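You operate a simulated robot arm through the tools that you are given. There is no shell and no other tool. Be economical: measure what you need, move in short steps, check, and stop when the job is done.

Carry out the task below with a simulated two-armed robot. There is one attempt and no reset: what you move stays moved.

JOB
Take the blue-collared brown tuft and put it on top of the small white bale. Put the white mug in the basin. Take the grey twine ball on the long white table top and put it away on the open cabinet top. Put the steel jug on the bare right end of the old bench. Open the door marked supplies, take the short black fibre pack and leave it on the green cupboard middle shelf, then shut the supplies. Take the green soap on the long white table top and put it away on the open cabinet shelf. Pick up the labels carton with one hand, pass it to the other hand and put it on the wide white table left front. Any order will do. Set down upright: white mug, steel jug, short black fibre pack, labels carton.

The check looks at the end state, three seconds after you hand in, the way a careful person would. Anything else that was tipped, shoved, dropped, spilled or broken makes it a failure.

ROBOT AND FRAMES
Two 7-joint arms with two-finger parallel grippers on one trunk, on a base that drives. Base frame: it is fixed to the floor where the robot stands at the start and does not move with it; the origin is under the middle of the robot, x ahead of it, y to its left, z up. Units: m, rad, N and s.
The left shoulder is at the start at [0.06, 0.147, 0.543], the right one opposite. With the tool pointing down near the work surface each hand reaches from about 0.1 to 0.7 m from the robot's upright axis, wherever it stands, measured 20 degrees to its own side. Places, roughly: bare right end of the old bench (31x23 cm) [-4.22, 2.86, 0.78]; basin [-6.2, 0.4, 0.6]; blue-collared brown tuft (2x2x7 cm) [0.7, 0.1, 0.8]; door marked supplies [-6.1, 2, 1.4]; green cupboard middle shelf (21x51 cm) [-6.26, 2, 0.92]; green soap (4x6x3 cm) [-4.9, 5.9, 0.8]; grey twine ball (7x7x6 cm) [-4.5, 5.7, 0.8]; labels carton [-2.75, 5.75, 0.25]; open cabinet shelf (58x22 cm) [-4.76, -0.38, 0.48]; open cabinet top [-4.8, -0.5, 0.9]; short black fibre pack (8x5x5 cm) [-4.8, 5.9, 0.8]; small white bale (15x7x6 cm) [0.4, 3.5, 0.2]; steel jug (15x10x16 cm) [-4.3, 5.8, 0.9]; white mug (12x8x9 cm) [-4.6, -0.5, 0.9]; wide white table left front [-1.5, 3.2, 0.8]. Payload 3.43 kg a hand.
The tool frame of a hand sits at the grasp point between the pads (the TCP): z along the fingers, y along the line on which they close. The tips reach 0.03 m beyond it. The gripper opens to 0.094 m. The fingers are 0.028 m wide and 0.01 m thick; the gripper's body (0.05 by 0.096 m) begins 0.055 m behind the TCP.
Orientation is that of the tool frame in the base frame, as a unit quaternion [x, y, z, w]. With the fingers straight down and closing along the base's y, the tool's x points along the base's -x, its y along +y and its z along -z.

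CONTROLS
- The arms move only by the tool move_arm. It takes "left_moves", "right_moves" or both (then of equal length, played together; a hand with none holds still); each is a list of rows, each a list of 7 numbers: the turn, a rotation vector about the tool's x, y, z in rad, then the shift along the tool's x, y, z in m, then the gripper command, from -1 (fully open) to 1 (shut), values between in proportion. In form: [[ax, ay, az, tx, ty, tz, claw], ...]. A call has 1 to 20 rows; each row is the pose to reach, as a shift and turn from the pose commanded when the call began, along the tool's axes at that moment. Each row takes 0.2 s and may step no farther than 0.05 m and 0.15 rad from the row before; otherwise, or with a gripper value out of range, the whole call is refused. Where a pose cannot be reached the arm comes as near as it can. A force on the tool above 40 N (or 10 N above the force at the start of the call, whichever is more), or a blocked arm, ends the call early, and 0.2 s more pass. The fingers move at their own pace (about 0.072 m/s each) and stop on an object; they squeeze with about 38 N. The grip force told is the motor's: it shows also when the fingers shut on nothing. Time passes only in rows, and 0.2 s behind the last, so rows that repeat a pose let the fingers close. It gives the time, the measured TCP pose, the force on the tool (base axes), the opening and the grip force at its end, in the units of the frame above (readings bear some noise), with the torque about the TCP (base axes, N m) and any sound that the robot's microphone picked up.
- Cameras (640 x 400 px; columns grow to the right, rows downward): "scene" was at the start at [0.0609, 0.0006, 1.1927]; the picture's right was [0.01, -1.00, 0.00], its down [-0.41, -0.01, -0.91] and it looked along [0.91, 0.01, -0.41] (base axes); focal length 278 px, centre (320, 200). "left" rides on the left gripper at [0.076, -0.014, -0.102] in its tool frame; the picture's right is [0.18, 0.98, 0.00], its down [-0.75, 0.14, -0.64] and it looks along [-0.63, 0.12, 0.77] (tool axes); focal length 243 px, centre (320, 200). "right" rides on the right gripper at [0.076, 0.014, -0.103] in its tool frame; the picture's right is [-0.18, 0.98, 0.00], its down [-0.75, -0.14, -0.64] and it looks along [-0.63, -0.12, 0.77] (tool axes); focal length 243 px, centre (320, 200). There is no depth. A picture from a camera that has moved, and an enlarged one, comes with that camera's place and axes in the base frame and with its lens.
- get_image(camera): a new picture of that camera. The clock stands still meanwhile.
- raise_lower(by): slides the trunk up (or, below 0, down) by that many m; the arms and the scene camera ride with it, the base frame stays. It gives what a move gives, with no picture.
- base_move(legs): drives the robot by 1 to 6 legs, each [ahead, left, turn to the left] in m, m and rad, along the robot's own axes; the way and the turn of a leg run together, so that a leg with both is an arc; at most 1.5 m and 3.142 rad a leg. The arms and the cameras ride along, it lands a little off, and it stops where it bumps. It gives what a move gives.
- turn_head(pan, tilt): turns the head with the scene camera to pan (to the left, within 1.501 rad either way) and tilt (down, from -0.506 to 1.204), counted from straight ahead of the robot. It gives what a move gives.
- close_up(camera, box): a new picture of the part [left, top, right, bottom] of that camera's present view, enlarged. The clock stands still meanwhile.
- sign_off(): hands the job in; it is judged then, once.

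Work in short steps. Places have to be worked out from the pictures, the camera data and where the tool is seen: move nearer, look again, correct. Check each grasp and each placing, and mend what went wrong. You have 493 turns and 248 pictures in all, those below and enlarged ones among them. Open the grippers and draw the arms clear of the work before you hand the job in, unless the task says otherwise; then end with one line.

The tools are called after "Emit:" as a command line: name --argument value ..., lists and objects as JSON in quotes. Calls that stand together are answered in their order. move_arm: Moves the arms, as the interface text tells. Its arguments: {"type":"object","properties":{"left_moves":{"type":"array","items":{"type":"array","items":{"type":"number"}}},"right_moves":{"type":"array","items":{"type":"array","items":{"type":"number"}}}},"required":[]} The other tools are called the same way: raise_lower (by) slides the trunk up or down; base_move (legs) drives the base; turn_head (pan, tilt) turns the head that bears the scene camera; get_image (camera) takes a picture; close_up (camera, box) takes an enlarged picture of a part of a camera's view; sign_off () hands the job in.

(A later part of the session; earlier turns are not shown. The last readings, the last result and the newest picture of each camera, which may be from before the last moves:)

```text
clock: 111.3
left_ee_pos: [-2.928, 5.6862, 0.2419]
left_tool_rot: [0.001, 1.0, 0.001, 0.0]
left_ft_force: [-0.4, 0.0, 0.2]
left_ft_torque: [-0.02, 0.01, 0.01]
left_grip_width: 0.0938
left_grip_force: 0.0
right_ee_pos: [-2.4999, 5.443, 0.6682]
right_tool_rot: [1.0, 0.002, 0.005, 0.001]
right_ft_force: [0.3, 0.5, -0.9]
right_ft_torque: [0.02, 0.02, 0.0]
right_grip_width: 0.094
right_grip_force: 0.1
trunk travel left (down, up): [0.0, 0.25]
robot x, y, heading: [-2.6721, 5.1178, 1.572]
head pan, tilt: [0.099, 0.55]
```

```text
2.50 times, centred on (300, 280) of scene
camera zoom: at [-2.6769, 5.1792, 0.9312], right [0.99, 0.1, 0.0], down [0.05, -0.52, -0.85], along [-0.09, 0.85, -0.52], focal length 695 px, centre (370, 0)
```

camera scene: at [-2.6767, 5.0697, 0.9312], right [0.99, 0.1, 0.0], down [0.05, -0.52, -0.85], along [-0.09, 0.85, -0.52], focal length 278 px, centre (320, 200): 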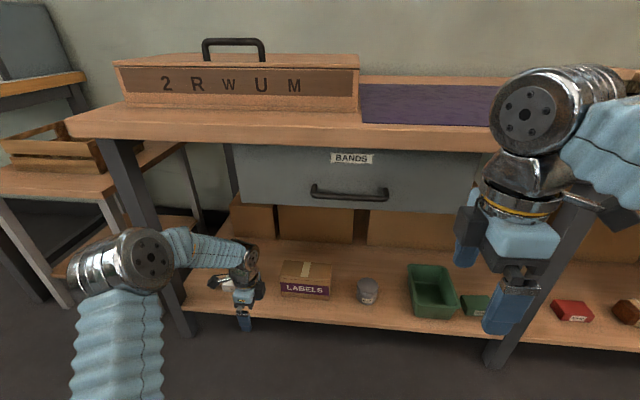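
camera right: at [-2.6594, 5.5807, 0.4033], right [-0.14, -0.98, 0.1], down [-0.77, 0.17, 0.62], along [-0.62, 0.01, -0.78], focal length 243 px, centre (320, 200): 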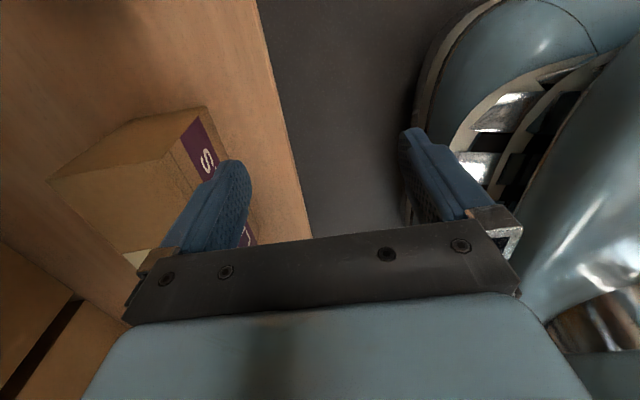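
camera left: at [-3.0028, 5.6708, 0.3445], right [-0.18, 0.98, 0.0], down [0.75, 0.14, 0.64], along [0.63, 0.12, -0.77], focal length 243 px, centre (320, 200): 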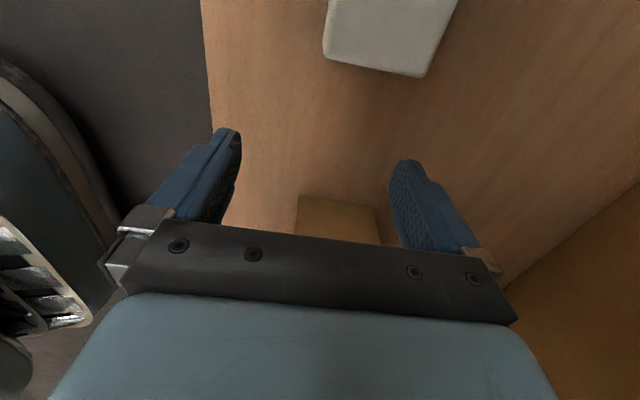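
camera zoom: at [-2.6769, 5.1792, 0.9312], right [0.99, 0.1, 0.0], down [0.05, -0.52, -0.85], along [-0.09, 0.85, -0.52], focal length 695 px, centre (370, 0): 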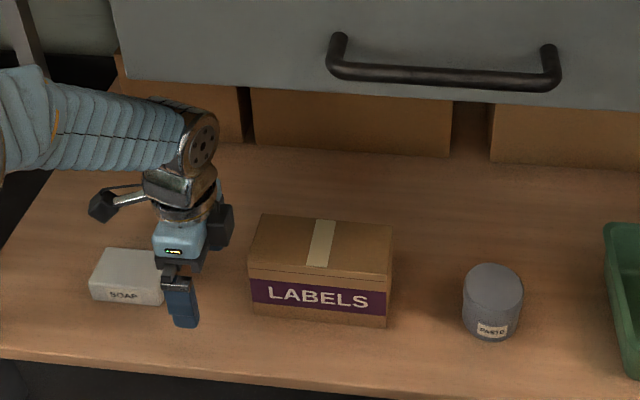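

I zoom on the carton end seen between the fingers.

Emit:
close_up --camera "left" --box '[220, 120, 440, 260]'

```text
2.86 times, centred on (330, 190) of left
camera zoom: at [-3.0028, 5.6708, 0.3445], right [-0.18, 0.98, 0.0], down [0.75, 0.14, 0.64], along [0.63, 0.12, -0.77], focal length 693 px, centre (291, 229)
```

zoom: 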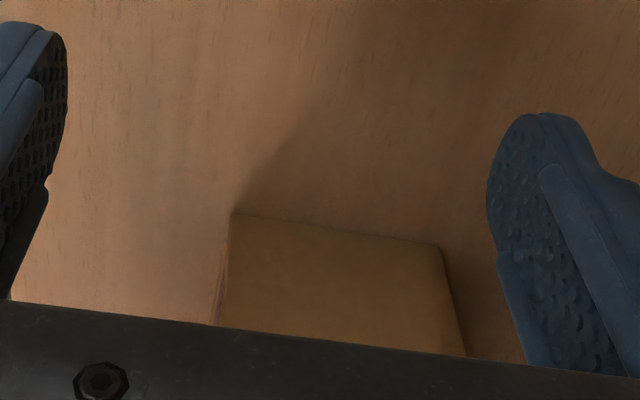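

Carton: y 5.678–5.747 (depth 7 cm), top 0.265. I centre the hand at y≈5.713, then slide right 8.5 cm to straddle it.

Emit:
move_arm --left_moves '[[0, 0, 0, 0, 0.014, 0.003, -1], [0, 0, 0, 0, 0.027, 0.006, -1], [0, 0, 0, -0.025, 0.027, 0.006, -1], [0, 0, 0, -0.045, 0.027, 0.006, -1], [0, 0, 0, -0.065, 0.027, 0.006, -1]]'

Emit:
get_image --camera "left"

```text
clock: 112.5
left_ee_pos: [-2.8717, 5.7121, 0.2323]
left_tool_rot: [-0.008, 1.0, -0.002, 0.0]
left_ft_force: [1.4, -0.1, -0.4]
left_ft_torque: [0.0, 0.02, -0.02]
left_grip_width: 0.0938
left_grip_force: 0.0
right_ee_pos: [-2.5042, 5.4432, 0.6688]
right_tool_rot: [1.0, 0.002, 0.007, 0.0]
right_ft_force: [-0.2, -0.3, -0.3]
right_ft_torque: [-0.01, 0.0, 0.0]
right_grip_width: 0.0939
right_grip_force: 0.1
trunk travel left (down, up): [0.0, 0.25]
robot x, y, heading: [-2.6684, 5.1212, 1.582]
head pan, tilt: [0.099, 0.55]
```

```text
187 pictures are left
camera left: at [-2.9473, 5.6953, 0.3342], right [-0.2, 0.98, 0.0], down [0.75, 0.15, 0.64], along [0.63, 0.13, -0.77], focal length 243 px, centre (320, 200)
```

left: 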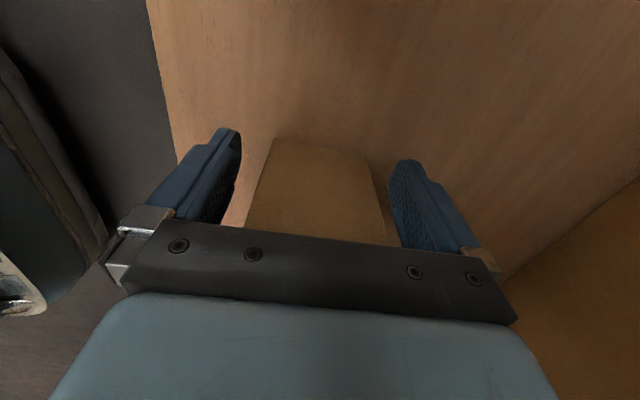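

Straddling well centred. Sliding another 3 cm, then closing.

Emit:
move_arm --left_moves '[[0, 0, 0, -0.015, 0, 0, -1], [0, 0, 0, -0.03, 0, 0, -1], [0, 0, 0, -0.03, 0, 0, 0], [0, 0, 0, -0.03, 0, 0, 1], [0, 0, 0, -0.03, 0, 0, 1]]'

Emit:
get_image --camera "left"

Emit:
get_image --camera "scene"

```text
clock: 113.9
left_ee_pos: [-2.8678, 5.7079, 0.2262]
left_tool_rot: [-0.031, 0.999, -0.007, -0.004]
left_ft_force: [1.3, 6.5, 11.8]
left_ft_torque: [0.94, -0.54, 0.28]
left_grip_width: 0.0741
left_grip_force: 37.9
right_ee_pos: [-2.5056, 5.4419, 0.669]
right_tool_rot: [1.0, 0.006, 0.006, 0.0]
right_ft_force: [-0.6, 0.8, -0.7]
right_ft_torque: [0.01, 0.0, 0.03]
right_grip_width: 0.0941
right_grip_force: 0.1
trunk travel left (down, up): [0.0, 0.25]
robot x, y, heading: [-2.6696, 5.1203, 1.585]
head pan, tilt: [0.099, 0.55]
stopped in row 5 (left hand): the arm was blocked; the commanded pose is now the measured one
```

```text
186 pictures are left
camera left: at [-2.942, 5.6894, 0.3305], right [-0.24, 0.97, -0.01], down [0.75, 0.19, 0.64], along [0.62, 0.15, -0.77], focal length 243 px, centre (320, 200)
```

left: 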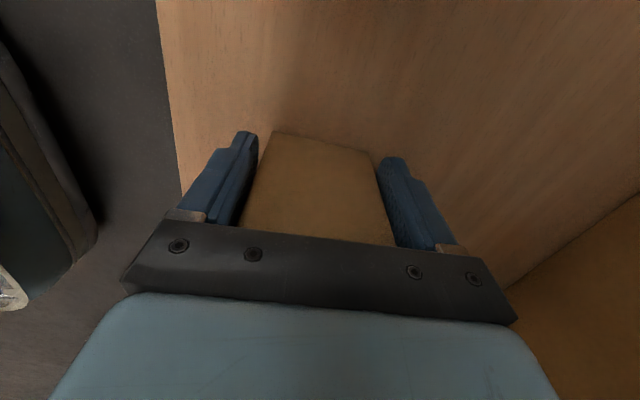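

```text
185 pictures are left
camera scene: at [-2.6815, 5.1766, 0.9316], right [0.99, 0.11, 0.0], down [0.06, -0.52, -0.85], along [-0.09, 0.85, -0.52], focal length 278 px, centre (320, 200)
```

scene: 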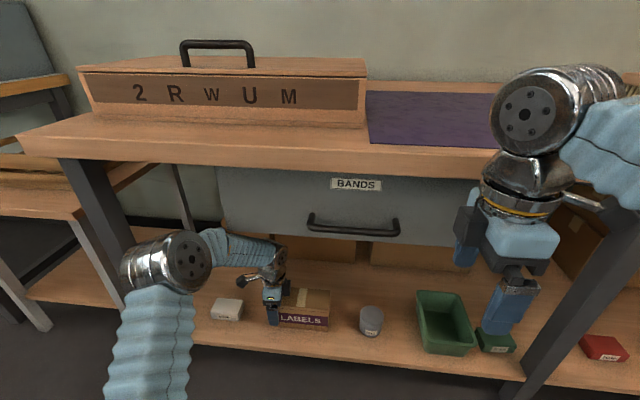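

Grasped, but only at the very end because the arm met the drawer corner. I drag the carton 5 cm toward the shelf front (still supported), then regrip further in.

Emit:
base_move --legs '[[-0.055, 0, 0]]'

Emit:
get_image --camera "scene"

Emit:
get_image --camera "left"

```text
clock: 114.8
left_ee_pos: [-2.8619, 5.6555, 0.2285]
left_tool_rot: [-0.026, 1.0, -0.006, -0.004]
left_ft_force: [0.3, -0.9, -3.0]
left_ft_torque: [0.0, 0.24, 0.0]
left_grip_width: 0.0739
left_grip_force: 38.0
right_ee_pos: [-2.503, 5.3908, 0.6691]
right_tool_rot: [1.0, 0.005, 0.004, 0.002]
right_ft_force: [-0.3, -0.4, -0.3]
right_ft_torque: [0.01, 0.0, 0.05]
right_grip_width: 0.0941
right_grip_force: 0.1
trunk travel left (down, up): [0.0, 0.25]
robot x, y, heading: [-2.6648, 5.0678, 1.583]
head pan, tilt: [0.099, 0.55]
```

```text
184 pictures are left
camera scene: at [-2.6773, 5.1248, 0.9312], right [0.99, 0.11, 0.0], down [0.06, -0.52, -0.85], along [-0.09, 0.85, -0.52], focal length 278 px, centre (320, 200)
```

scene: 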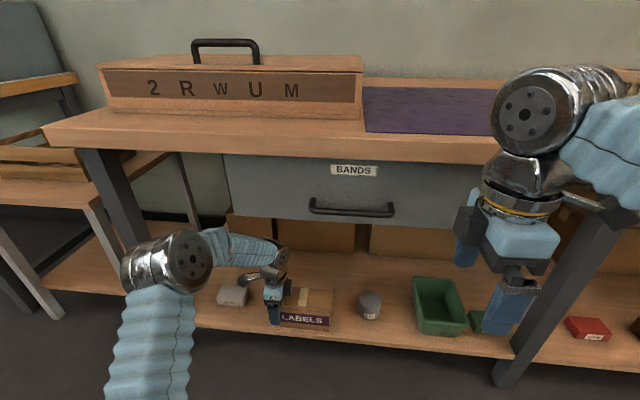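

```text
183 pictures are left
camera left: at [-2.9347, 5.6383, 0.3318], right [-0.23, 0.97, -0.01], down [0.75, 0.19, 0.63], along [0.62, 0.14, -0.77], focal length 243 px, centre (320, 200)
```

left: 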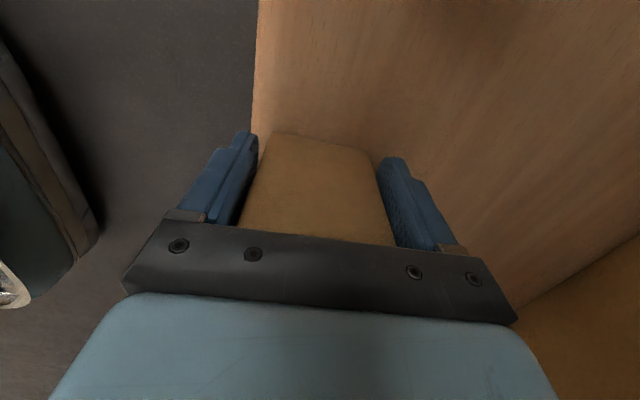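

The force reading (−3 N, 0.24 Nm) shows the carton (≈0.3 kg) already hangs fully from the hand, level. I lift 1.5 cm and back straight out.

Emit:
move_arm --left_moves '[[0, 0, 0, 0, 0, -0.008, 1], [0, 0, 0, 0, 0, -0.016, 1]]'

Emit:
base_move --legs '[[-0.1, 0, 0], [-0.25, 0, 0]]'

Emit:
get_image --camera "scene"

```text
clock: 115.5
left_ee_pos: [-2.8601, 5.6555, 0.244]
left_tool_rot: [-0.025, 1.0, -0.007, -0.003]
left_ft_force: [0.1, 1.2, -3.2]
left_ft_torque: [0.01, 0.24, 0.0]
left_grip_width: 0.0741
left_grip_force: 38.2
right_ee_pos: [-2.5016, 5.39, 0.6688]
right_tool_rot: [1.0, 0.003, 0.005, 0.001]
right_ft_force: [0.1, -0.6, 0.0]
right_ft_torque: [0.0, -0.02, -0.02]
right_grip_width: 0.0939
right_grip_force: 0.0
trunk travel left (down, up): [0.0, 0.25]
robot x, y, heading: [-2.6626, 5.0684, 1.582]
head pan, tilt: [0.099, 0.55]
```

```text
clock: 118.0
left_ee_pos: [-2.8577, 5.3032, 0.243]
left_tool_rot: [-0.024, 1.0, -0.006, -0.004]
left_ft_force: [1.0, -0.4, -3.1]
left_ft_torque: [0.01, 0.23, -0.02]
left_grip_width: 0.0739
left_grip_force: 38.7
right_ee_pos: [-2.4978, 5.0374, 0.6677]
right_tool_rot: [1.0, 0.003, 0.004, 0.002]
right_ft_force: [-0.7, -0.1, 0.2]
right_ft_torque: [-0.02, 0.01, 0.02]
right_grip_width: 0.0942
right_grip_force: 0.0
trunk travel left (down, up): [0.0, 0.25]
robot x, y, heading: [-2.6617, 4.714, 1.58]
head pan, tilt: [0.099, 0.55]
```

```text
182 pictures are left
camera scene: at [-2.6746, 4.7724, 0.9312], right [0.99, 0.11, 0.0], down [0.06, -0.52, -0.85], along [-0.09, 0.85, -0.52], focal length 278 px, centre (320, 200)
```

scene: 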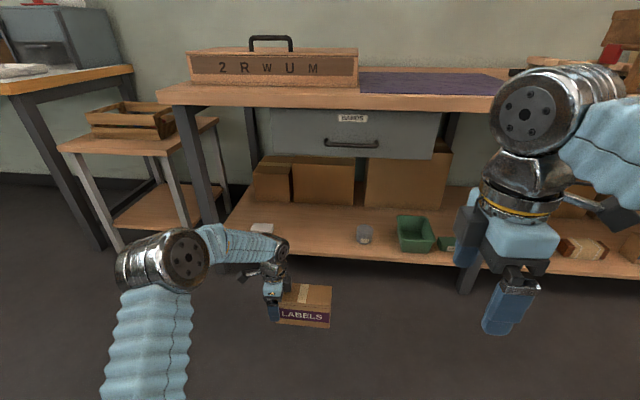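

Carton out and level. Now I bring the left hand with the carton to the middle in front of the robot (z≈0.60), untwisting its slight yaw.

Emit:
move_arm --left_moves '[[0, 0, 0.004, -0.008, -0.018, -0.025, 1], [0, 0, 0.008, -0.016, -0.037, -0.051, 1], [0, 0, 0.012, -0.025, -0.055, -0.076, 1], [0, 0, 0.016, -0.033, -0.074, -0.102, 1], [0, 0, 0.02, -0.041, -0.092, -0.127, 1], [0, 0, 0.024, -0.049, -0.111, -0.153, 1], [0, 0, 0.028, -0.057, -0.13, -0.178, 1], [0, 0, 0.032, -0.066, -0.148, -0.204, 1], [0, 0, 0.036, -0.074, -0.166, -0.229, 1], [0, 0, 0.04, -0.082, -0.185, -0.255, 1], [0, 0, 0.044, -0.09, -0.203, -0.28, 1], [0, 0, 0.048, -0.098, -0.222, -0.306, 1], [0, 0, 0.05, -0.107, -0.24, -0.331, 1], [0, 0, 0.05, -0.115, -0.259, -0.357, 1]]'

Emit:
get_image --camera "scene"

Emit:
get_image --camera "left"

```text
clock: 121.0
left_ee_pos: [-2.7267, 5.0559, 0.6016]
left_tool_rot: [0.001, 1.0, -0.007, -0.005]
left_ft_force: [-0.7, -0.4, -3.1]
left_ft_torque: [0.03, 0.24, -0.04]
left_grip_width: 0.074
left_grip_force: 38.5
right_ee_pos: [-2.498, 5.0374, 0.6676]
right_tool_rot: [1.0, 0.003, 0.004, 0.002]
right_ft_force: [0.3, 0.1, 0.2]
right_ft_torque: [-0.03, -0.01, 0.01]
right_grip_width: 0.0938
right_grip_force: 0.0
trunk travel left (down, up): [0.0, 0.25]
robot x, y, heading: [-2.6654, 4.7115, 1.575]
head pan, tilt: [0.099, 0.55]
```

```text
181 pictures are left
camera scene: at [-2.6746, 4.7724, 0.9311], right [0.99, 0.11, 0.0], down [0.06, -0.52, -0.85], along [-0.09, 0.85, -0.52], focal length 278 px, centre (320, 200)
```

scene: 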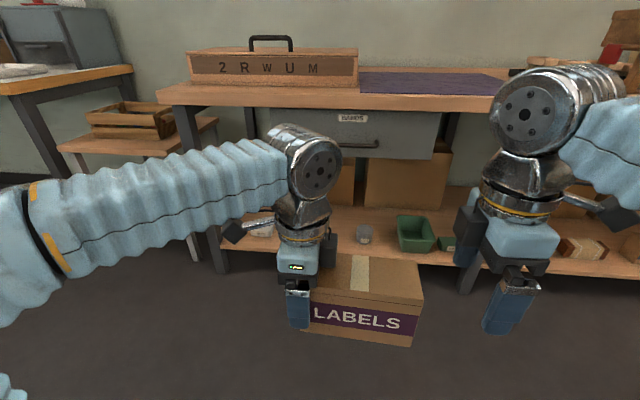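

```text
180 pictures are left
camera left: at [-2.8012, 5.041, 0.7071], right [-0.18, 0.98, -0.01], down [0.76, 0.15, 0.63], along [0.62, 0.11, -0.77], focal length 243 px, centre (320, 200)
```

left: 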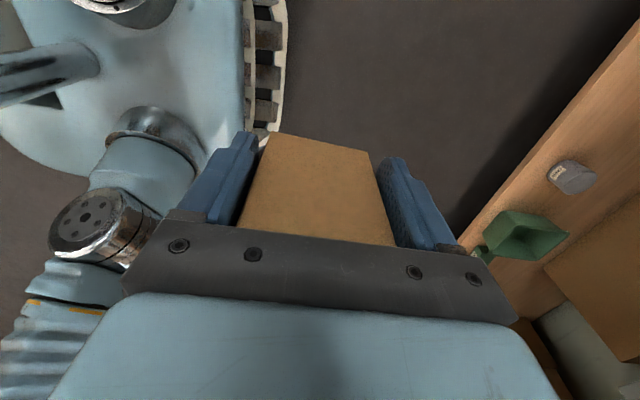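

Carton right end at x≈-2.573, y centre 5.056. I align the right hand beside it (same height), then slide left to straddle it.

Emit:
move_arm --right_moves '[[0, 0, 0, 0, -0.01, 0.03, -1], [0, 0, 0, 0, -0.019, 0.064, -1], [0, 0, 0, -0.035, -0.019, 0.064, -1]]'

Emit:
get_image --camera "right"

Emit:
get_image --camera "scene"

```text
clock: 121.8
left_ee_pos: [-2.7262, 5.0549, 0.6026]
left_tool_rot: [0.001, 1.0, -0.005, -0.004]
left_ft_force: [-0.1, -0.1, -2.7]
left_ft_torque: [0.0, 0.23, 0.03]
left_grip_width: 0.074
left_grip_force: 38.1
right_ee_pos: [-2.5325, 5.0556, 0.6042]
right_tool_rot: [1.0, 0.004, 0.005, 0.001]
right_ft_force: [-0.8, -1.0, 0.8]
right_ft_torque: [-0.02, -0.02, 0.0]
right_grip_width: 0.0939
right_grip_force: 0.0
trunk travel left (down, up): [0.0, 0.25]
robot x, y, heading: [-2.6653, 4.7149, 1.576]
head pan, tilt: [0.099, 0.55]
```

```text
179 pictures are left
camera right: at [-2.4572, 5.042, 0.7057], right [-0.18, -0.98, 0.0], down [-0.76, 0.14, 0.64], along [-0.62, 0.11, -0.77], focal length 243 px, centre (320, 200)
```

right: 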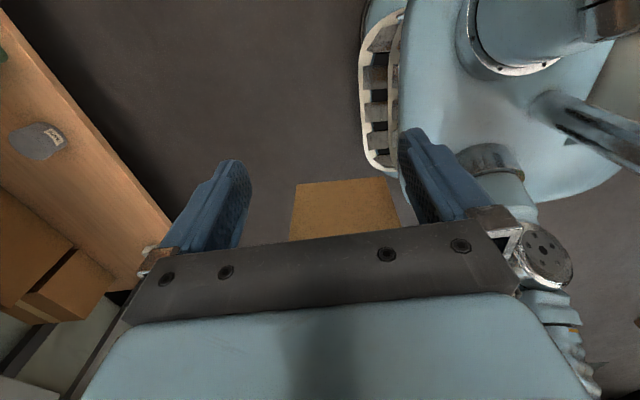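

```text
178 pictures are left
camera scene: at [-2.6744, 4.7722, 0.9312], right [0.99, 0.11, 0.0], down [0.05, -0.52, -0.85], along [-0.09, 0.85, -0.52], focal length 278 px, centre (320, 200)
```

scene: 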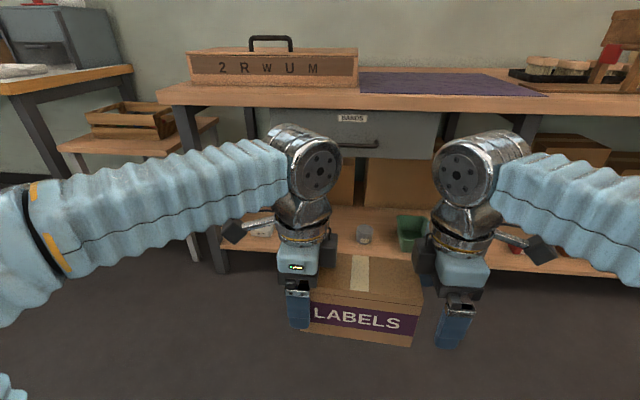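

The carton's right end is centred at y≈5.044; I shift the right hand 1 cm toward the robot, then slide in.

Emit:
move_arm --right_moves '[[0, 0, 0, 0, 0.01, 0, -1], [0, 0, 0, -0.025, 0.01, 0, -1], [0, 0, 0, -0.05, 0.009, 0, -1], [0, 0, 0, -0.075, 0.008, 0, -1]]'

Emit:
get_image --camera "right"

```text
clock: 122.8
left_ee_pos: [-2.7265, 5.0533, 0.6029]
left_tool_rot: [0.001, 1.0, -0.007, -0.005]
left_ft_force: [0.1, 0.5, -2.5]
left_ft_torque: [0.0, 0.25, -0.03]
left_grip_width: 0.074
left_grip_force: 37.3
right_ee_pos: [-2.6079, 5.0482, 0.6034]
right_tool_rot: [1.0, 0.003, 0.005, 0.001]
right_ft_force: [-0.6, 0.1, -0.1]
right_ft_torque: [0.0, 0.0, -0.03]
right_grip_width: 0.0942
right_grip_force: 0.1
trunk travel left (down, up): [0.0, 0.25]
robot x, y, heading: [-2.6607, 4.7132, 1.576]
head pan, tilt: [0.099, 0.55]
```

```text
177 pictures are left
camera right: at [-2.5328, 5.0337, 0.7051], right [-0.18, -0.98, 0.0], down [-0.76, 0.14, 0.64], along [-0.63, 0.11, -0.77], focal length 243 px, centre (320, 200)
```

right: 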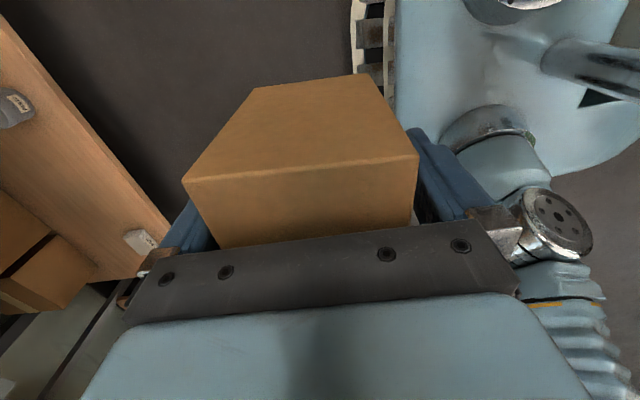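

Straddling. Close the right hand.

Emit:
move_arm --right_moves '[[0, 0, 0, 0, 0, 0, 0], [0, 0, 0, 0, 0, 0, 0.5], [0, 0, 0, 0, 0, 0, 1], [0, 0, 0, 0, 0, 0, 1]]'

```text
clock: 123.8
left_ee_pos: [-2.7261, 5.0527, 0.6033]
left_tool_rot: [0.002, 1.0, -0.006, -0.004]
left_ft_force: [4.4, -18.6, -4.2]
left_ft_torque: [1.35, 0.32, -1.06]
left_grip_width: 0.074
left_grip_force: 38.1
right_ee_pos: [-2.6085, 5.0479, 0.602]
right_tool_rot: [1.0, 0.003, 0.004, 0.001]
right_ft_force: [-3.9, 19.1, 0.7]
right_ft_torque: [-1.3, 0.04, -1.27]
right_grip_width: 0.0752
right_grip_force: 37.7
trunk travel left (down, up): [0.0, 0.25]
robot x, y, heading: [-2.6638, 4.7133, 1.575]
head pan, tilt: [0.099, 0.55]
```

Both grip (19 N internal stress). I open the left hand and slide it off to the left.

Emit:
move_arm --left_moves '[[0, 0, 0, 0, 0, 0, 0.3], [0, 0, 0, 0, 0, 0, -0.3], [0, 0, 0, 0, 0, 0, -1], [0, 0, 0, 0, 0, 0, -1]]'

Emit:
move_arm --left_moves '[[0, 0, 0, 0.03, 0, 0, -1], [0, 0, 0, 0.06, 0, 0, -1], [0, 0, 0, 0.1, 0, -0.02, -1], [0, 0, 0, 0.14, 0, -0.04, -1]]'

Emit:
get_image --camera "scene"

```text
clock: 124.8
left_ee_pos: [-2.727, 5.0534, 0.6033]
left_tool_rot: [0.0, 1.0, -0.006, -0.005]
left_ft_force: [-0.1, -0.2, 0.5]
left_ft_torque: [-0.06, 0.01, 0.0]
left_grip_width: 0.094
left_grip_force: 0.0
right_ee_pos: [-2.6079, 5.0467, 0.6019]
right_tool_rot: [1.0, 0.004, 0.005, 0.002]
right_ft_force: [-1.3, 0.3, 0.5]
right_ft_torque: [-0.03, -0.13, 0.01]
right_grip_width: 0.0752
right_grip_force: 38.8
trunk travel left (down, up): [0.0, 0.25]
robot x, y, heading: [-2.6631, 4.7168, 1.577]
head pan, tilt: [0.099, 0.55]
```

```text
clock: 125.8
left_ee_pos: [-2.8698, 5.0553, 0.6458]
left_tool_rot: [0.001, 1.0, -0.007, -0.004]
left_ft_force: [-0.1, 0.1, 0.3]
left_ft_torque: [0.0, 0.0, 0.02]
left_grip_width: 0.094
left_grip_force: 0.1
right_ee_pos: [-2.6078, 5.0478, 0.6032]
right_tool_rot: [1.0, 0.003, 0.005, 0.002]
right_ft_force: [-0.5, 0.2, -1.0]
right_ft_torque: [-0.01, -0.13, -0.02]
right_grip_width: 0.0752
right_grip_force: 37.8
trunk travel left (down, up): [0.0, 0.25]
robot x, y, heading: [-2.6603, 4.7135, 1.581]
head pan, tilt: [0.099, 0.55]
```

```text
176 pictures are left
camera scene: at [-2.6744, 4.7724, 0.9312], right [0.99, 0.11, 0.0], down [0.06, -0.52, -0.85], along [-0.09, 0.85, -0.52], focal length 278 px, centre (320, 200)
```

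scene: 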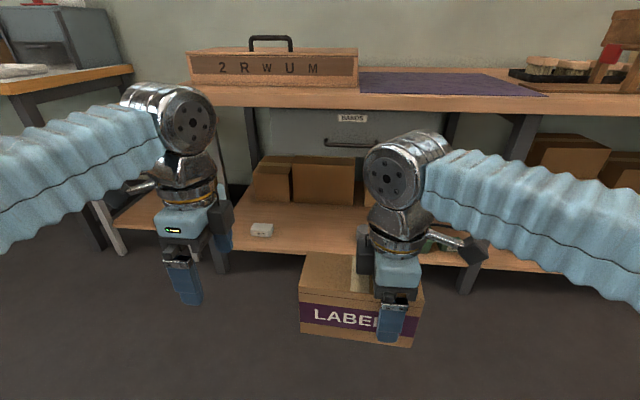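

Hand-over done; the right hand holds the carton level. I raise the trunk, lift the hand, turn around toward the white table, and look.

Emit:
raise_lower --by 0.25

Emit:
base_move --legs '[[0, 0, -1.57], [0, 0, -1.57]]'

Emit:
turn_head --pan 0.3 --tilt 0.3

Emit:
get_image --camera "scene"

```text
clock: 128.4
left_ee_pos: [-2.8676, 5.056, 0.8954]
left_tool_rot: [0.001, 1.0, -0.007, -0.005]
left_ft_force: [-0.8, -0.6, -0.3]
left_ft_torque: [0.0, 0.0, -0.02]
left_grip_width: 0.0939
left_grip_force: 0.1
right_ee_pos: [-2.6082, 5.0483, 0.8526]
right_tool_rot: [1.0, 0.003, 0.005, 0.002]
right_ft_force: [-0.7, 0.7, -2.6]
right_ft_torque: [0.01, -0.08, -0.01]
right_grip_width: 0.075
right_grip_force: 38.3
trunk travel left (down, up): [-0.25, 0.0]
robot x, y, heading: [-2.6657, 4.7149, 1.576]
head pan, tilt: [0.099, 0.55]
```

```text
clock: 136.4
left_ee_pos: [-2.4547, 4.3737, 0.8942]
left_tool_rot: [1.0, 0.007, 0.004, -0.006]
left_ft_force: [-0.1, 0.3, 0.0]
left_ft_torque: [0.03, 0.0, 0.01]
left_grip_width: 0.0941
left_grip_force: 0.2
right_ee_pos: [-2.7149, 4.3776, 0.8535]
right_tool_rot: [-0.011, 1.0, 0.0, -0.004]
right_ft_force: [-0.9, -0.1, -2.4]
right_ft_torque: [-0.01, 0.1, 0.02]
right_grip_width: 0.0744
right_grip_force: 37.8
trunk travel left (down, up): [-0.25, 0.0]
robot x, y, heading: [-2.6616, 4.7151, -1.548]
head pan, tilt: [0.099, 0.55]
```

```text
clock: 137.2
left_ee_pos: [-2.4533, 4.3737, 0.894]
left_tool_rot: [1.0, 0.007, 0.004, -0.007]
left_ft_force: [-0.3, 0.1, 0.5]
left_ft_torque: [0.01, -0.02, -0.02]
left_grip_width: 0.0941
left_grip_force: 0.1
right_ee_pos: [-2.7136, 4.3781, 0.853]
right_tool_rot: [-0.012, 1.0, 0.001, -0.004]
right_ft_force: [0.0, 0.1, -3.3]
right_ft_torque: [-0.02, 0.1, 0.03]
right_grip_width: 0.0743
right_grip_force: 38.1
trunk travel left (down, up): [-0.25, 0.0]
robot x, y, heading: [-2.6644, 4.7115, -1.547]
head pan, tilt: [0.3, 0.3]
```

```text
175 pictures are left
camera scene: at [-2.6364, 4.654, 1.2041], right [-0.95, -0.32, 0.0], down [-0.09, 0.28, -0.95], along [0.3, -0.91, -0.3], focal length 278 px, centre (320, 200)
```

scene: 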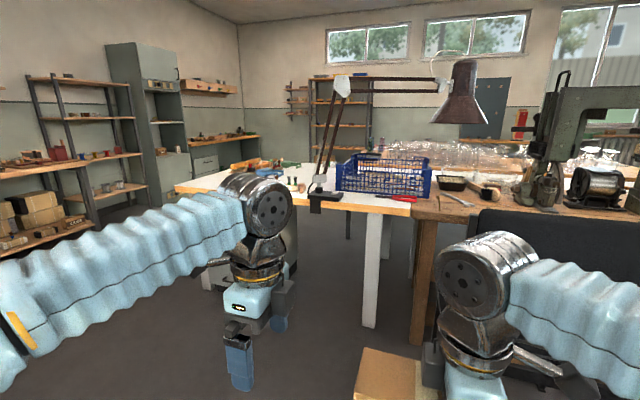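

The white table's near-left corner is around (-1.4, 3.45). I strafe left 1.2 m, advance 0.45, and look.

Emit:
base_move --legs '[[0, 0, -0.024], [0.2, 1.2, 0], [0.25, 0, 0]]'

Emit:
turn_head --pan 0.0 --tilt 0.55

Emit:
get_image --camera "scene"

```text
clock: 145.1
left_ee_pos: [-1.2513, 3.921, 0.8954]
left_tool_rot: [1.0, -0.001, 0.004, -0.006]
left_ft_force: [0.2, -0.6, 0.1]
left_ft_torque: [-0.02, -0.01, 0.01]
left_grip_width: 0.0938
left_grip_force: 0.1
right_ee_pos: [-1.5115, 3.9304, 0.8527]
right_tool_rot: [-0.005, 1.0, 0.0, -0.004]
right_ft_force: [-0.7, 0.2, -2.4]
right_ft_torque: [-0.01, 0.11, 0.04]
right_grip_width: 0.0741
right_grip_force: 37.8
trunk travel left (down, up): [-0.25, 0.0]
robot x, y, heading: [-1.4572, 4.2617, -1.566]
head pan, tilt: [0.3, 0.3]
```

```text
clock: 145.9
left_ee_pos: [-1.2508, 3.9221, 0.8961]
left_tool_rot: [1.0, -0.001, 0.003, -0.007]
left_ft_force: [-0.4, -0.4, 0.1]
left_ft_torque: [-0.02, 0.01, -0.02]
left_grip_width: 0.0939
left_grip_force: 0.1
right_ee_pos: [-1.5117, 3.93, 0.8527]
right_tool_rot: [-0.005, 1.0, 0.002, -0.005]
right_ft_force: [0.0, -0.4, -3.5]
right_ft_torque: [0.0, 0.12, -0.01]
right_grip_width: 0.0744
right_grip_force: 37.9
trunk travel left (down, up): [-0.25, 0.0]
robot x, y, heading: [-1.4563, 4.2619, -1.566]
head pan, tilt: [0.0, 0.55]
```

```text
174 pictures are left
camera scene: at [-1.4567, 4.2036, 1.1812], right [-1.0, -0.01, 0.0], down [0.0, 0.52, -0.85], along [0.01, -0.85, -0.52], focal length 278 px, centre (320, 200)
```

scene: 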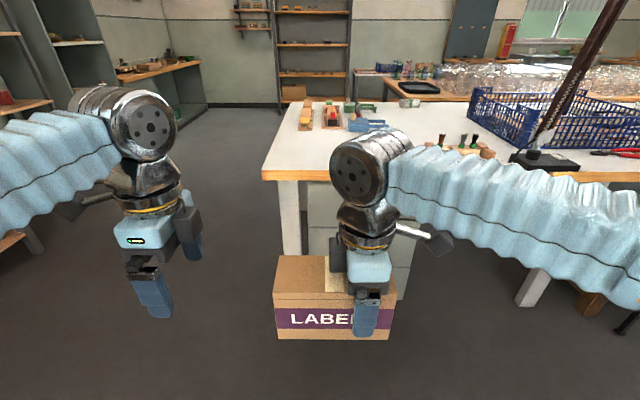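

Table: front edge y≈3.40, left end x≈-1.265; the area around (-1.5, 3.2) looks clear. I lift the carton, then drive up.

Emit:
move_arm --right_moves '[[0, 0, 0, 0, 0, -0.03, 1], [0, 0, 0, 0, 0, -0.06, 1], [0, 0, 0, 0, 0, -0.085, 1]]' --left_moves '[[0, 0, 0, 0, 0, -0.03, -1], [0, 0, 0, 0, 0, -0.06, -1], [0, 0, 0, 0, 0, -0.075, -1]]'

Emit:
base_move --legs '[[0.4, -0.033, 0]]'

Emit:
get_image --camera "scene"

Emit:
get_image --camera "right"

```text
clock: 146.7
left_ee_pos: [-1.2495, 3.9211, 0.9711]
left_tool_rot: [1.0, 0.0, 0.003, -0.006]
left_ft_force: [-0.7, -0.2, -0.8]
left_ft_torque: [-0.03, -0.04, -0.06]
left_grip_width: 0.0942
left_grip_force: 0.1
right_ee_pos: [-1.5103, 3.9303, 0.9384]
right_tool_rot: [-0.005, 1.0, 0.002, -0.005]
right_ft_force: [0.5, 0.1, -2.8]
right_ft_torque: [0.03, 0.11, 0.0]
right_grip_width: 0.0742
right_grip_force: 38.3
trunk travel left (down, up): [-0.25, 0.0]
robot x, y, heading: [-1.452, 4.2624, -1.564]
head pan, tilt: [0.0, 0.55]
```

```text
clock: 149.2
left_ee_pos: [-1.2801, 3.5246, 0.9711]
left_tool_rot: [1.0, 0.0, 0.004, -0.006]
left_ft_force: [0.2, 0.8, -0.3]
left_ft_torque: [0.03, 0.03, 0.0]
left_grip_width: 0.094
left_grip_force: 0.0
right_ee_pos: [-1.5391, 3.5324, 0.9374]
right_tool_rot: [-0.006, 1.0, 0.001, -0.005]
right_ft_force: [-0.6, 0.4, -2.6]
right_ft_torque: [-0.01, 0.11, 0.03]
right_grip_width: 0.0743
right_grip_force: 38.6
trunk travel left (down, up): [-0.25, 0.0]
robot x, y, heading: [-1.4841, 3.8682, -1.564]
head pan, tilt: [0.0, 0.55]
```

```text
173 pictures are left
camera scene: at [-1.4862, 3.806, 1.1812], right [-1.0, -0.01, 0.0], down [0.0, 0.52, -0.85], along [0.01, -0.85, -0.52], focal length 278 px, centre (320, 200)
```

scene: 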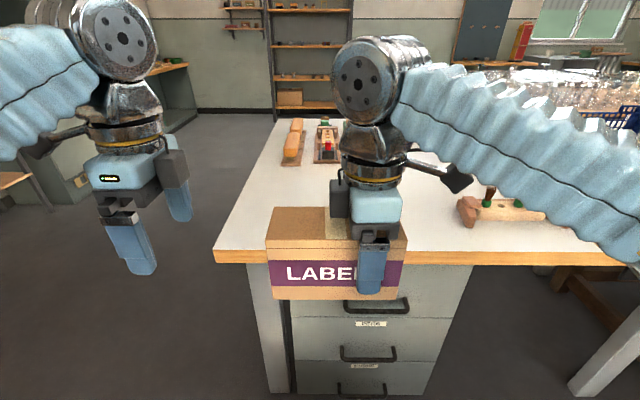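

```text
172 pictures are left
camera right: at [-1.6155, 3.5449, 1.0405], right [0.17, 0.98, 0.0], down [0.76, -0.14, 0.63], along [0.63, -0.11, -0.77], focal length 243 px, centre (320, 200)
```

right: 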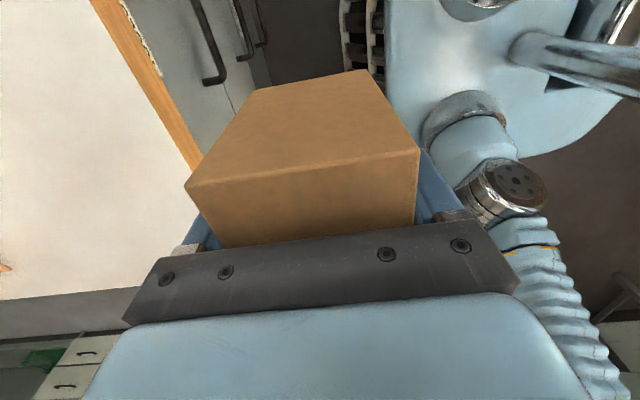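

I advance 0.13 with the base, then extend the arm over the spot.

Emit:
base_move --legs '[[0.13, 0.0, 0]]'

Emit:
move_arm --right_moves '[[0, 0, 0, 0, -0.04, 0.01, 1], [0, 0, 0, 0, -0.08, 0.02, 1], [0, 0, 0, 0, -0.12, 0.03, 1], [0, 0, 0, 0, -0.165, 0.04, 1]]'

Emit:
get_image --camera "scene"

```text
clock: 150.5
left_ee_pos: [-1.2799, 3.3923, 0.9709]
left_tool_rot: [1.0, 0.001, 0.004, -0.006]
left_ft_force: [0.4, -0.2, 0.1]
left_ft_torque: [0.01, 0.01, 0.0]
left_grip_width: 0.0941
left_grip_force: 0.0
right_ee_pos: [-1.5386, 3.4014, 0.9387]
right_tool_rot: [-0.006, 1.0, 0.001, -0.004]
right_ft_force: [-0.2, -0.1, -3.1]
right_ft_torque: [-0.03, 0.12, 0.0]
right_grip_width: 0.0741
right_grip_force: 38.4
trunk travel left (down, up): [-0.25, 0.0]
robot x, y, heading: [-1.4798, 3.7376, -1.562]
head pan, tilt: [0.0, 0.55]
```

```text
clock: 151.5
left_ee_pos: [-1.2807, 3.3939, 0.9707]
left_tool_rot: [1.0, 0.0, 0.005, -0.007]
left_ft_force: [-0.4, 0.5, -0.1]
left_ft_torque: [0.0, -0.03, 0.0]
left_grip_width: 0.0941
left_grip_force: 0.0
right_ee_pos: [-1.537, 3.2371, 0.8976]
right_tool_rot: [-0.005, 1.0, 0.001, -0.004]
right_ft_force: [-0.2, -0.7, -2.5]
right_ft_torque: [-0.03, 0.07, -0.01]
right_grip_width: 0.0742
right_grip_force: 37.5
trunk travel left (down, up): [-0.25, 0.0]
robot x, y, heading: [-1.4825, 3.735, -1.562]
head pan, tilt: [0.0, 0.55]
```

```text
171 pictures are left
camera scene: at [-1.4851, 3.6753, 1.1812], right [-1.0, -0.01, 0.0], down [0.0, 0.52, -0.85], along [0.01, -0.85, -0.52], focal length 278 px, centre (320, 200)
```

scene: 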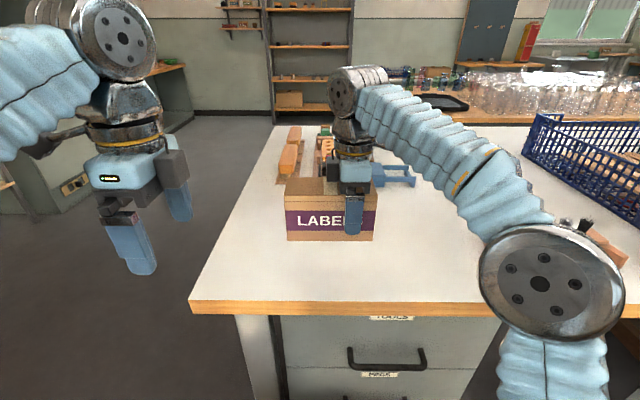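

Over a clear spot. Lowering to the table in small steps.

Emit:
move_arm --right_moves '[[0, 0, 0, 0, 0, 0.015, 1], [0, 0, 0, 0, 0, 0.03, 1], [0, 0, 0, 0, 0, 0.036, 1]]'

Emit:
close_up --camera "scene" --box '[240, 130, 440, 270]'

```text
clock: 152.3
left_ee_pos: [-1.2789, 3.3926, 0.9711]
left_tool_rot: [1.0, 0.001, 0.004, -0.007]
left_ft_force: [-0.3, -1.1, 0.1]
left_ft_torque: [-0.02, 0.02, -0.01]
left_grip_width: 0.0939
left_grip_force: 0.0
right_ee_pos: [-1.5373, 3.236, 0.8612]
right_tool_rot: [-0.005, 1.0, 0.002, -0.005]
right_ft_force: [0.2, -0.3, -2.7]
right_ft_torque: [0.01, 0.08, -0.03]
right_grip_width: 0.0742
right_grip_force: 37.8
trunk travel left (down, up): [-0.25, 0.0]
robot x, y, heading: [-1.4844, 3.7378, -1.567]
head pan, tilt: [0.0, 0.55]
```

```text
2.86 times, centred on (340, 200) of scene
camera zoom: at [-1.485, 3.675, 1.1812], right [-1.0, -0.01, 0.0], down [0.0, 0.52, -0.85], along [0.01, -0.85, -0.52], focal length 795 px, centre (263, 200)
```

zoom: 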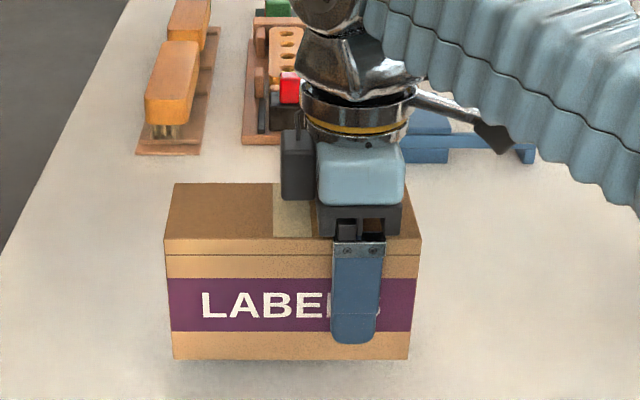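

Nearly down (contact shadow visible). Continue slowly.

Emit:
move_arm --right_moves '[[0, 0, 0, 0, 0, 0.004, 1], [0, 0, 0, 0, 0, 0.008, 1], [0, 0, 0, 0, 0, 0.012, 1]]'

```text
clock: 153.1
left_ee_pos: [-1.2792, 3.3922, 0.9701]
left_tool_rot: [1.0, 0.0, 0.004, -0.006]
left_ft_force: [0.5, -0.4, 0.7]
left_ft_torque: [0.03, 0.02, 0.0]
left_grip_width: 0.094
left_grip_force: 0.1
right_ee_pos: [-1.5385, 3.2362, 0.8487]
right_tool_rot: [-0.005, 1.0, 0.003, -0.004]
right_ft_force: [-0.1, 0.0, -2.5]
right_ft_torque: [0.0, 0.1, 0.0]
right_grip_width: 0.074
right_grip_force: 38.1
trunk travel left (down, up): [-0.25, 0.0]
robot x, y, heading: [-1.4849, 3.7326, -1.56]
head pan, tilt: [0.0, 0.55]
```

Emit:
move_arm --right_moves '[[0, 0, 0, 0, 0, 0.003, 1], [0, 0, 0, 0, 0, 0.006, 1], [0, 0, 0, 0, 0, 0.009, 1]]'

Emit:
close_up --camera "scene" --box '[240, 130, 440, 270]'

```text
clock: 153.9
left_ee_pos: [-1.2798, 3.3919, 0.9711]
left_tool_rot: [1.0, 0.001, 0.004, -0.005]
left_ft_force: [0.4, -0.9, 0.4]
left_ft_torque: [0.04, -0.01, 0.03]
left_grip_width: 0.094
left_grip_force: 0.0
right_ee_pos: [-1.5368, 3.2363, 0.8405]
right_tool_rot: [-0.005, 1.0, 0.001, -0.003]
right_ft_force: [0.7, -0.9, -3.8]
right_ft_torque: [-0.01, 0.12, 0.02]
right_grip_width: 0.0739
right_grip_force: 37.3
trunk travel left (down, up): [-0.25, 0.0]
robot x, y, heading: [-1.4859, 3.7348, -1.561]
head pan, tilt: [0.0, 0.55]
```

```text
2.86 times, centred on (340, 200) of scene
camera zoom: at [-1.485, 3.6751, 1.1812], right [-1.0, -0.01, 0.0], down [0.0, 0.52, -0.85], along [0.01, -0.85, -0.52], focal length 795 px, centre (263, 200)
```

zoom: 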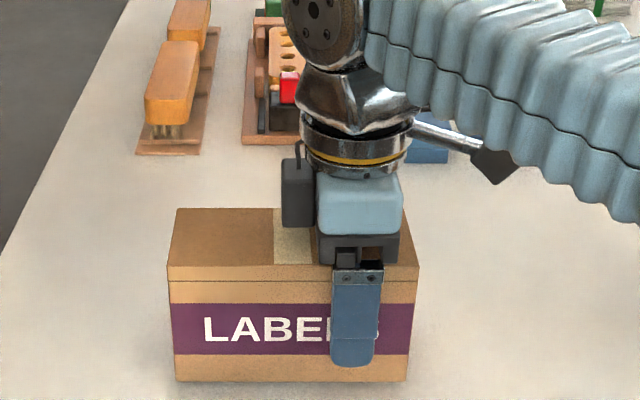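

Still a small gap. Continue down.

Emit:
move_arm --right_moves '[[0, 0, 0, 0, 0, 0.004, 1], [0, 0, 0, 0, 0, 0.008, 1], [0, 0, 0, 0, 0, 0.012, 1]]'

```text
clock: 154.7
left_ee_pos: [-1.2792, 3.3936, 0.9719]
left_tool_rot: [1.0, 0.001, 0.005, -0.005]
left_ft_force: [0.1, -0.4, -0.1]
left_ft_torque: [0.0, -0.01, 0.02]
left_grip_width: 0.0942
left_grip_force: 0.0
right_ee_pos: [-1.5375, 3.2377, 0.831]
right_tool_rot: [-0.004, 1.0, -0.002, -0.004]
right_ft_force: [-0.3, -2.3, 35.2]
right_ft_torque: [0.46, -0.19, -0.34]
right_grip_width: 0.0734
right_grip_force: 38.1
trunk travel left (down, up): [-0.25, 0.0]
robot x, y, heading: [-1.484, 3.7333, -1.562]
head pan, tilt: [0.0, 0.55]
```

Contact. I relieve 2 mm, open, and raise.

Emit:
move_arm --right_moves '[[0, 0, 0, 0, 0, -0.002, 1], [0, 0, 0, 0, 0, -0.002, 0.4], [0, 0, 0, 0, 0, -0.002, -0.5], [0, 0, 0, 0, 0, -0.002, -1], [0, 0, 0, 0, 0, -0.002, -1]]'

Emit:
get_image --camera "right"

```text
clock: 155.9
left_ee_pos: [-1.2804, 3.3924, 0.9707]
left_tool_rot: [1.0, 0.001, 0.004, -0.005]
left_ft_force: [-0.2, -0.3, 0.8]
left_ft_torque: [-0.02, 0.02, 0.01]
left_grip_width: 0.094
left_grip_force: 0.0
right_ee_pos: [-1.5386, 3.2358, 0.8303]
right_tool_rot: [-0.006, 1.0, 0.002, -0.005]
right_ft_force: [-0.5, -0.8, -0.6]
right_ft_torque: [0.0, 0.01, -0.04]
right_grip_width: 0.094
right_grip_force: 0.1
trunk travel left (down, up): [-0.25, 0.0]
robot x, y, heading: [-1.4838, 3.7377, -1.564]
head pan, tilt: [0.0, 0.55]
```

```text
168 pictures are left
camera right: at [-1.6137, 3.2496, 0.9326], right [0.17, 0.98, 0.0], down [0.76, -0.14, 0.63], along [0.62, -0.11, -0.77], focal length 243 px, centre (320, 200)
```

right: 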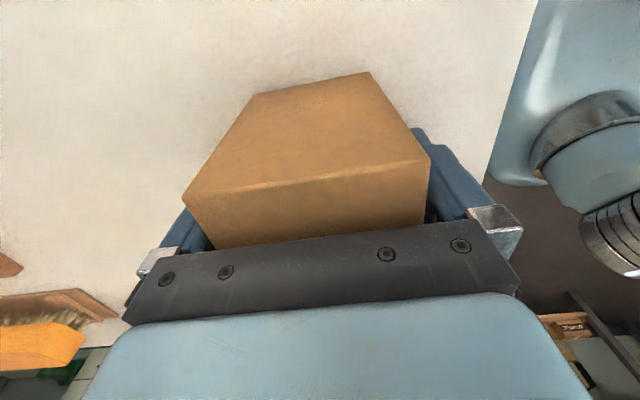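

Released, both sides free. Lift straight up, then retreat.

Emit:
move_arm --right_moves '[[0, 0, 0, 0, 0, -0.03, -1], [0, 0, 0, 0, 0, -0.06, -1], [0, 0, 0, 0, 0, -0.09, -1], [0, 0, 0, 0, 0.03, -0.11, -1], [0, 0, 0, 0, 0.07, -0.12, -1]]'

Emit:
base_move --legs '[[-0.4, 0, 0]]'

Emit:
get_image --camera "scene"

```text
clock: 157.1
left_ee_pos: [-1.2786, 3.3925, 0.9713]
left_tool_rot: [1.0, 0.0, 0.004, -0.006]
left_ft_force: [-0.2, -0.7, 0.0]
left_ft_torque: [0.08, 0.04, -0.01]
left_grip_width: 0.0941
left_grip_force: 0.2
right_ee_pos: [-1.5371, 3.3052, 0.9516]
right_tool_rot: [-0.005, 1.0, 0.002, -0.005]
right_ft_force: [0.1, -0.3, -0.2]
right_ft_torque: [0.02, 0.0, 0.02]
right_grip_width: 0.094
right_grip_force: 0.0
trunk travel left (down, up): [-0.25, 0.0]
robot x, y, heading: [-1.4836, 3.7339, -1.565]
head pan, tilt: [0.0, 0.55]
```

```text
clock: 159.6
left_ee_pos: [-1.2827, 3.7946, 0.971]
left_tool_rot: [1.0, 0.002, 0.004, -0.006]
left_ft_force: [-0.3, -0.4, -0.1]
left_ft_torque: [0.03, 0.01, 0.02]
left_grip_width: 0.094
left_grip_force: 0.1
right_ee_pos: [-1.541, 3.7059, 0.9506]
right_tool_rot: [-0.007, 1.0, 0.002, -0.004]
right_ft_force: [0.7, -0.7, 0.2]
right_ft_torque: [-0.01, -0.01, 0.0]
right_grip_width: 0.094
right_grip_force: 0.1
trunk travel left (down, up): [-0.25, 0.0]
robot x, y, heading: [-1.4856, 4.1394, -1.557]
head pan, tilt: [0.0, 0.55]
```

```text
167 pictures are left
camera scene: at [-1.489, 4.0774, 1.1812], right [-1.0, -0.01, 0.0], down [-0.01, 0.52, -0.85], along [0.01, -0.85, -0.52], focal length 278 px, centre (320, 200)
```

scene: 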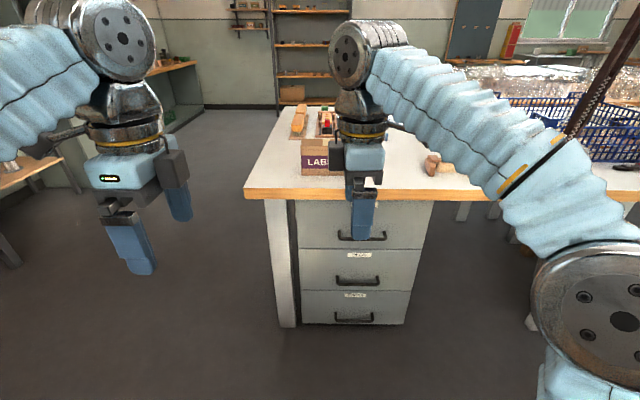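

Carton stands on the table. Next, the long white table items. I bring both hands to standard orientation, turn around and travel along the aisle to x≈-4.4.

Emit:
move_arm --left_moves '[[0, 0, -0.143, 0, 0, 0, -1], [0, 0, -0.286, 0, 0, 0, -1], [0, 0, -0.429, 0, 0, 0, -1], [0, 0, -0.571, 0, 0, 0, -1], [0, 0, -0.714, 0, 0, 0, -1], [0, 0, -0.857, 0, 0, 0, -1], [0, 0, -1.0, 0, 0, 0, -1], [0, 0, -1.143, 0, 0, 0, -1], [0, 0, -1.286, 0, 0, 0, -1], [0, 0, -1.428, 0, 0, 0, -1], [0, 0, -1.57, 0, 0, 0, -1]]' --right_moves '[[0, 0, 0.143, 0.01, 0.01, 0, -1], [0, 0, 0.286, 0.02, 0.02, 0, -1], [0, 0, 0.429, 0.03, 0.03, 0, -1], [0, 0, 0.571, 0.04, 0.04, 0, -1], [0, 0, 0.714, 0.05, 0.05, 0, -1], [0, 0, 0.857, 0.06, 0.06, 0, -1], [0, 0, 1.0, 0.07, 0.07, 0, -1], [0, 0, 1.143, 0.08, 0.08, 0, -1], [0, 0, 1.286, 0.09, 0.09, 0, -1], [0, 0, 1.428, 0.1, 0.1, 0, -1], [0, 0, 1.57, 0.1, 0.1, 0, -1]]'

Emit:
base_move --legs '[[-0.5, 0, 0], [0, 0, -1.57], [1.45, 0, 0], [1.3, 0, 0]]'

Emit:
turn_head --pan -0.4 --tilt 0.35

Emit:
get_image --camera "scene"

```text
clock: 162.0
left_ee_pos: [-1.2837, 3.7952, 0.9708]
left_tool_rot: [0.705, 0.709, 0.007, -0.001]
left_ft_force: [-0.3, -0.1, -0.4]
left_ft_torque: [0.01, 0.02, -0.01]
left_grip_width: 0.094
left_grip_force: 0.2
right_ee_pos: [-1.6436, 3.8058, 0.9525]
right_tool_rot: [0.703, 0.711, -0.002, -0.004]
right_ft_force: [0.2, -0.9, -0.9]
right_ft_torque: [-0.01, 0.01, 0.01]
right_grip_width: 0.094
right_grip_force: 0.0
trunk travel left (down, up): [-0.25, 0.0]
robot x, y, heading: [-1.4928, 4.1348, -1.56]
head pan, tilt: [0.0, 0.55]
```

```text
clock: 181.8
left_ee_pos: [-4.6069, 4.4336, 0.9707]
left_tool_rot: [1.0, -0.007, 0.006, 0.006]
left_ft_force: [-0.1, -0.5, 0.5]
left_ft_torque: [0.03, 0.0, -0.01]
left_grip_width: 0.0941
left_grip_force: 0.0
right_ee_pos: [-4.59, 4.7948, 0.9519]
right_tool_rot: [1.0, -0.001, 0.001, -0.004]
right_ft_force: [-0.1, -0.7, 0.4]
right_ft_torque: [0.02, 0.01, 0.01]
right_grip_width: 0.0936
right_grip_force: 0.1
trunk travel left (down, up): [-0.25, 0.0]
robot x, y, heading: [-4.2619, 4.6384, 3.137]
head pan, tilt: [0.0, 0.55]
```

```text
clock: 182.7
left_ee_pos: [-4.6054, 4.4344, 0.9719]
left_tool_rot: [1.0, -0.006, 0.006, 0.004]
left_ft_force: [0.2, -0.3, 0.2]
left_ft_torque: [-0.01, -0.02, -0.02]
left_grip_width: 0.094
left_grip_force: 0.0
right_ee_pos: [-4.5895, 4.796, 0.9515]
right_tool_rot: [1.0, -0.001, 0.002, -0.004]
right_ft_force: [0.5, -0.7, -0.2]
right_ft_torque: [0.02, 0.0, -0.03]
right_grip_width: 0.0941
right_grip_force: 0.0
trunk travel left (down, up): [-0.25, 0.0]
robot x, y, heading: [-4.2594, 4.6327, 3.139]
head pan, tilt: [-0.4, 0.351]
```

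```text
166 pictures are left
camera scene: at [-4.3177, 4.6704, 1.1994], right [0.39, 0.92, 0.0], down [0.32, -0.13, -0.94], along [-0.86, 0.37, -0.34], focal length 278 px, centre (320, 200)
```

scene: 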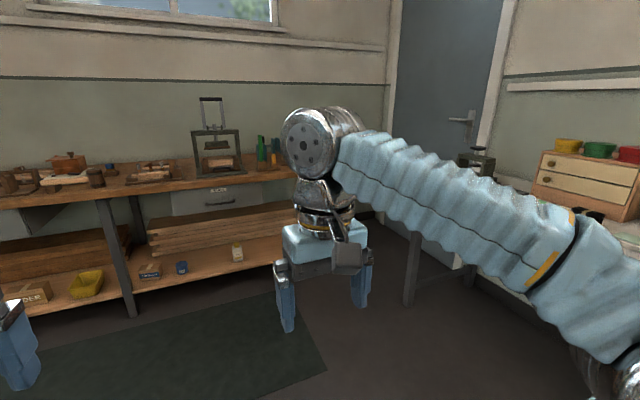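

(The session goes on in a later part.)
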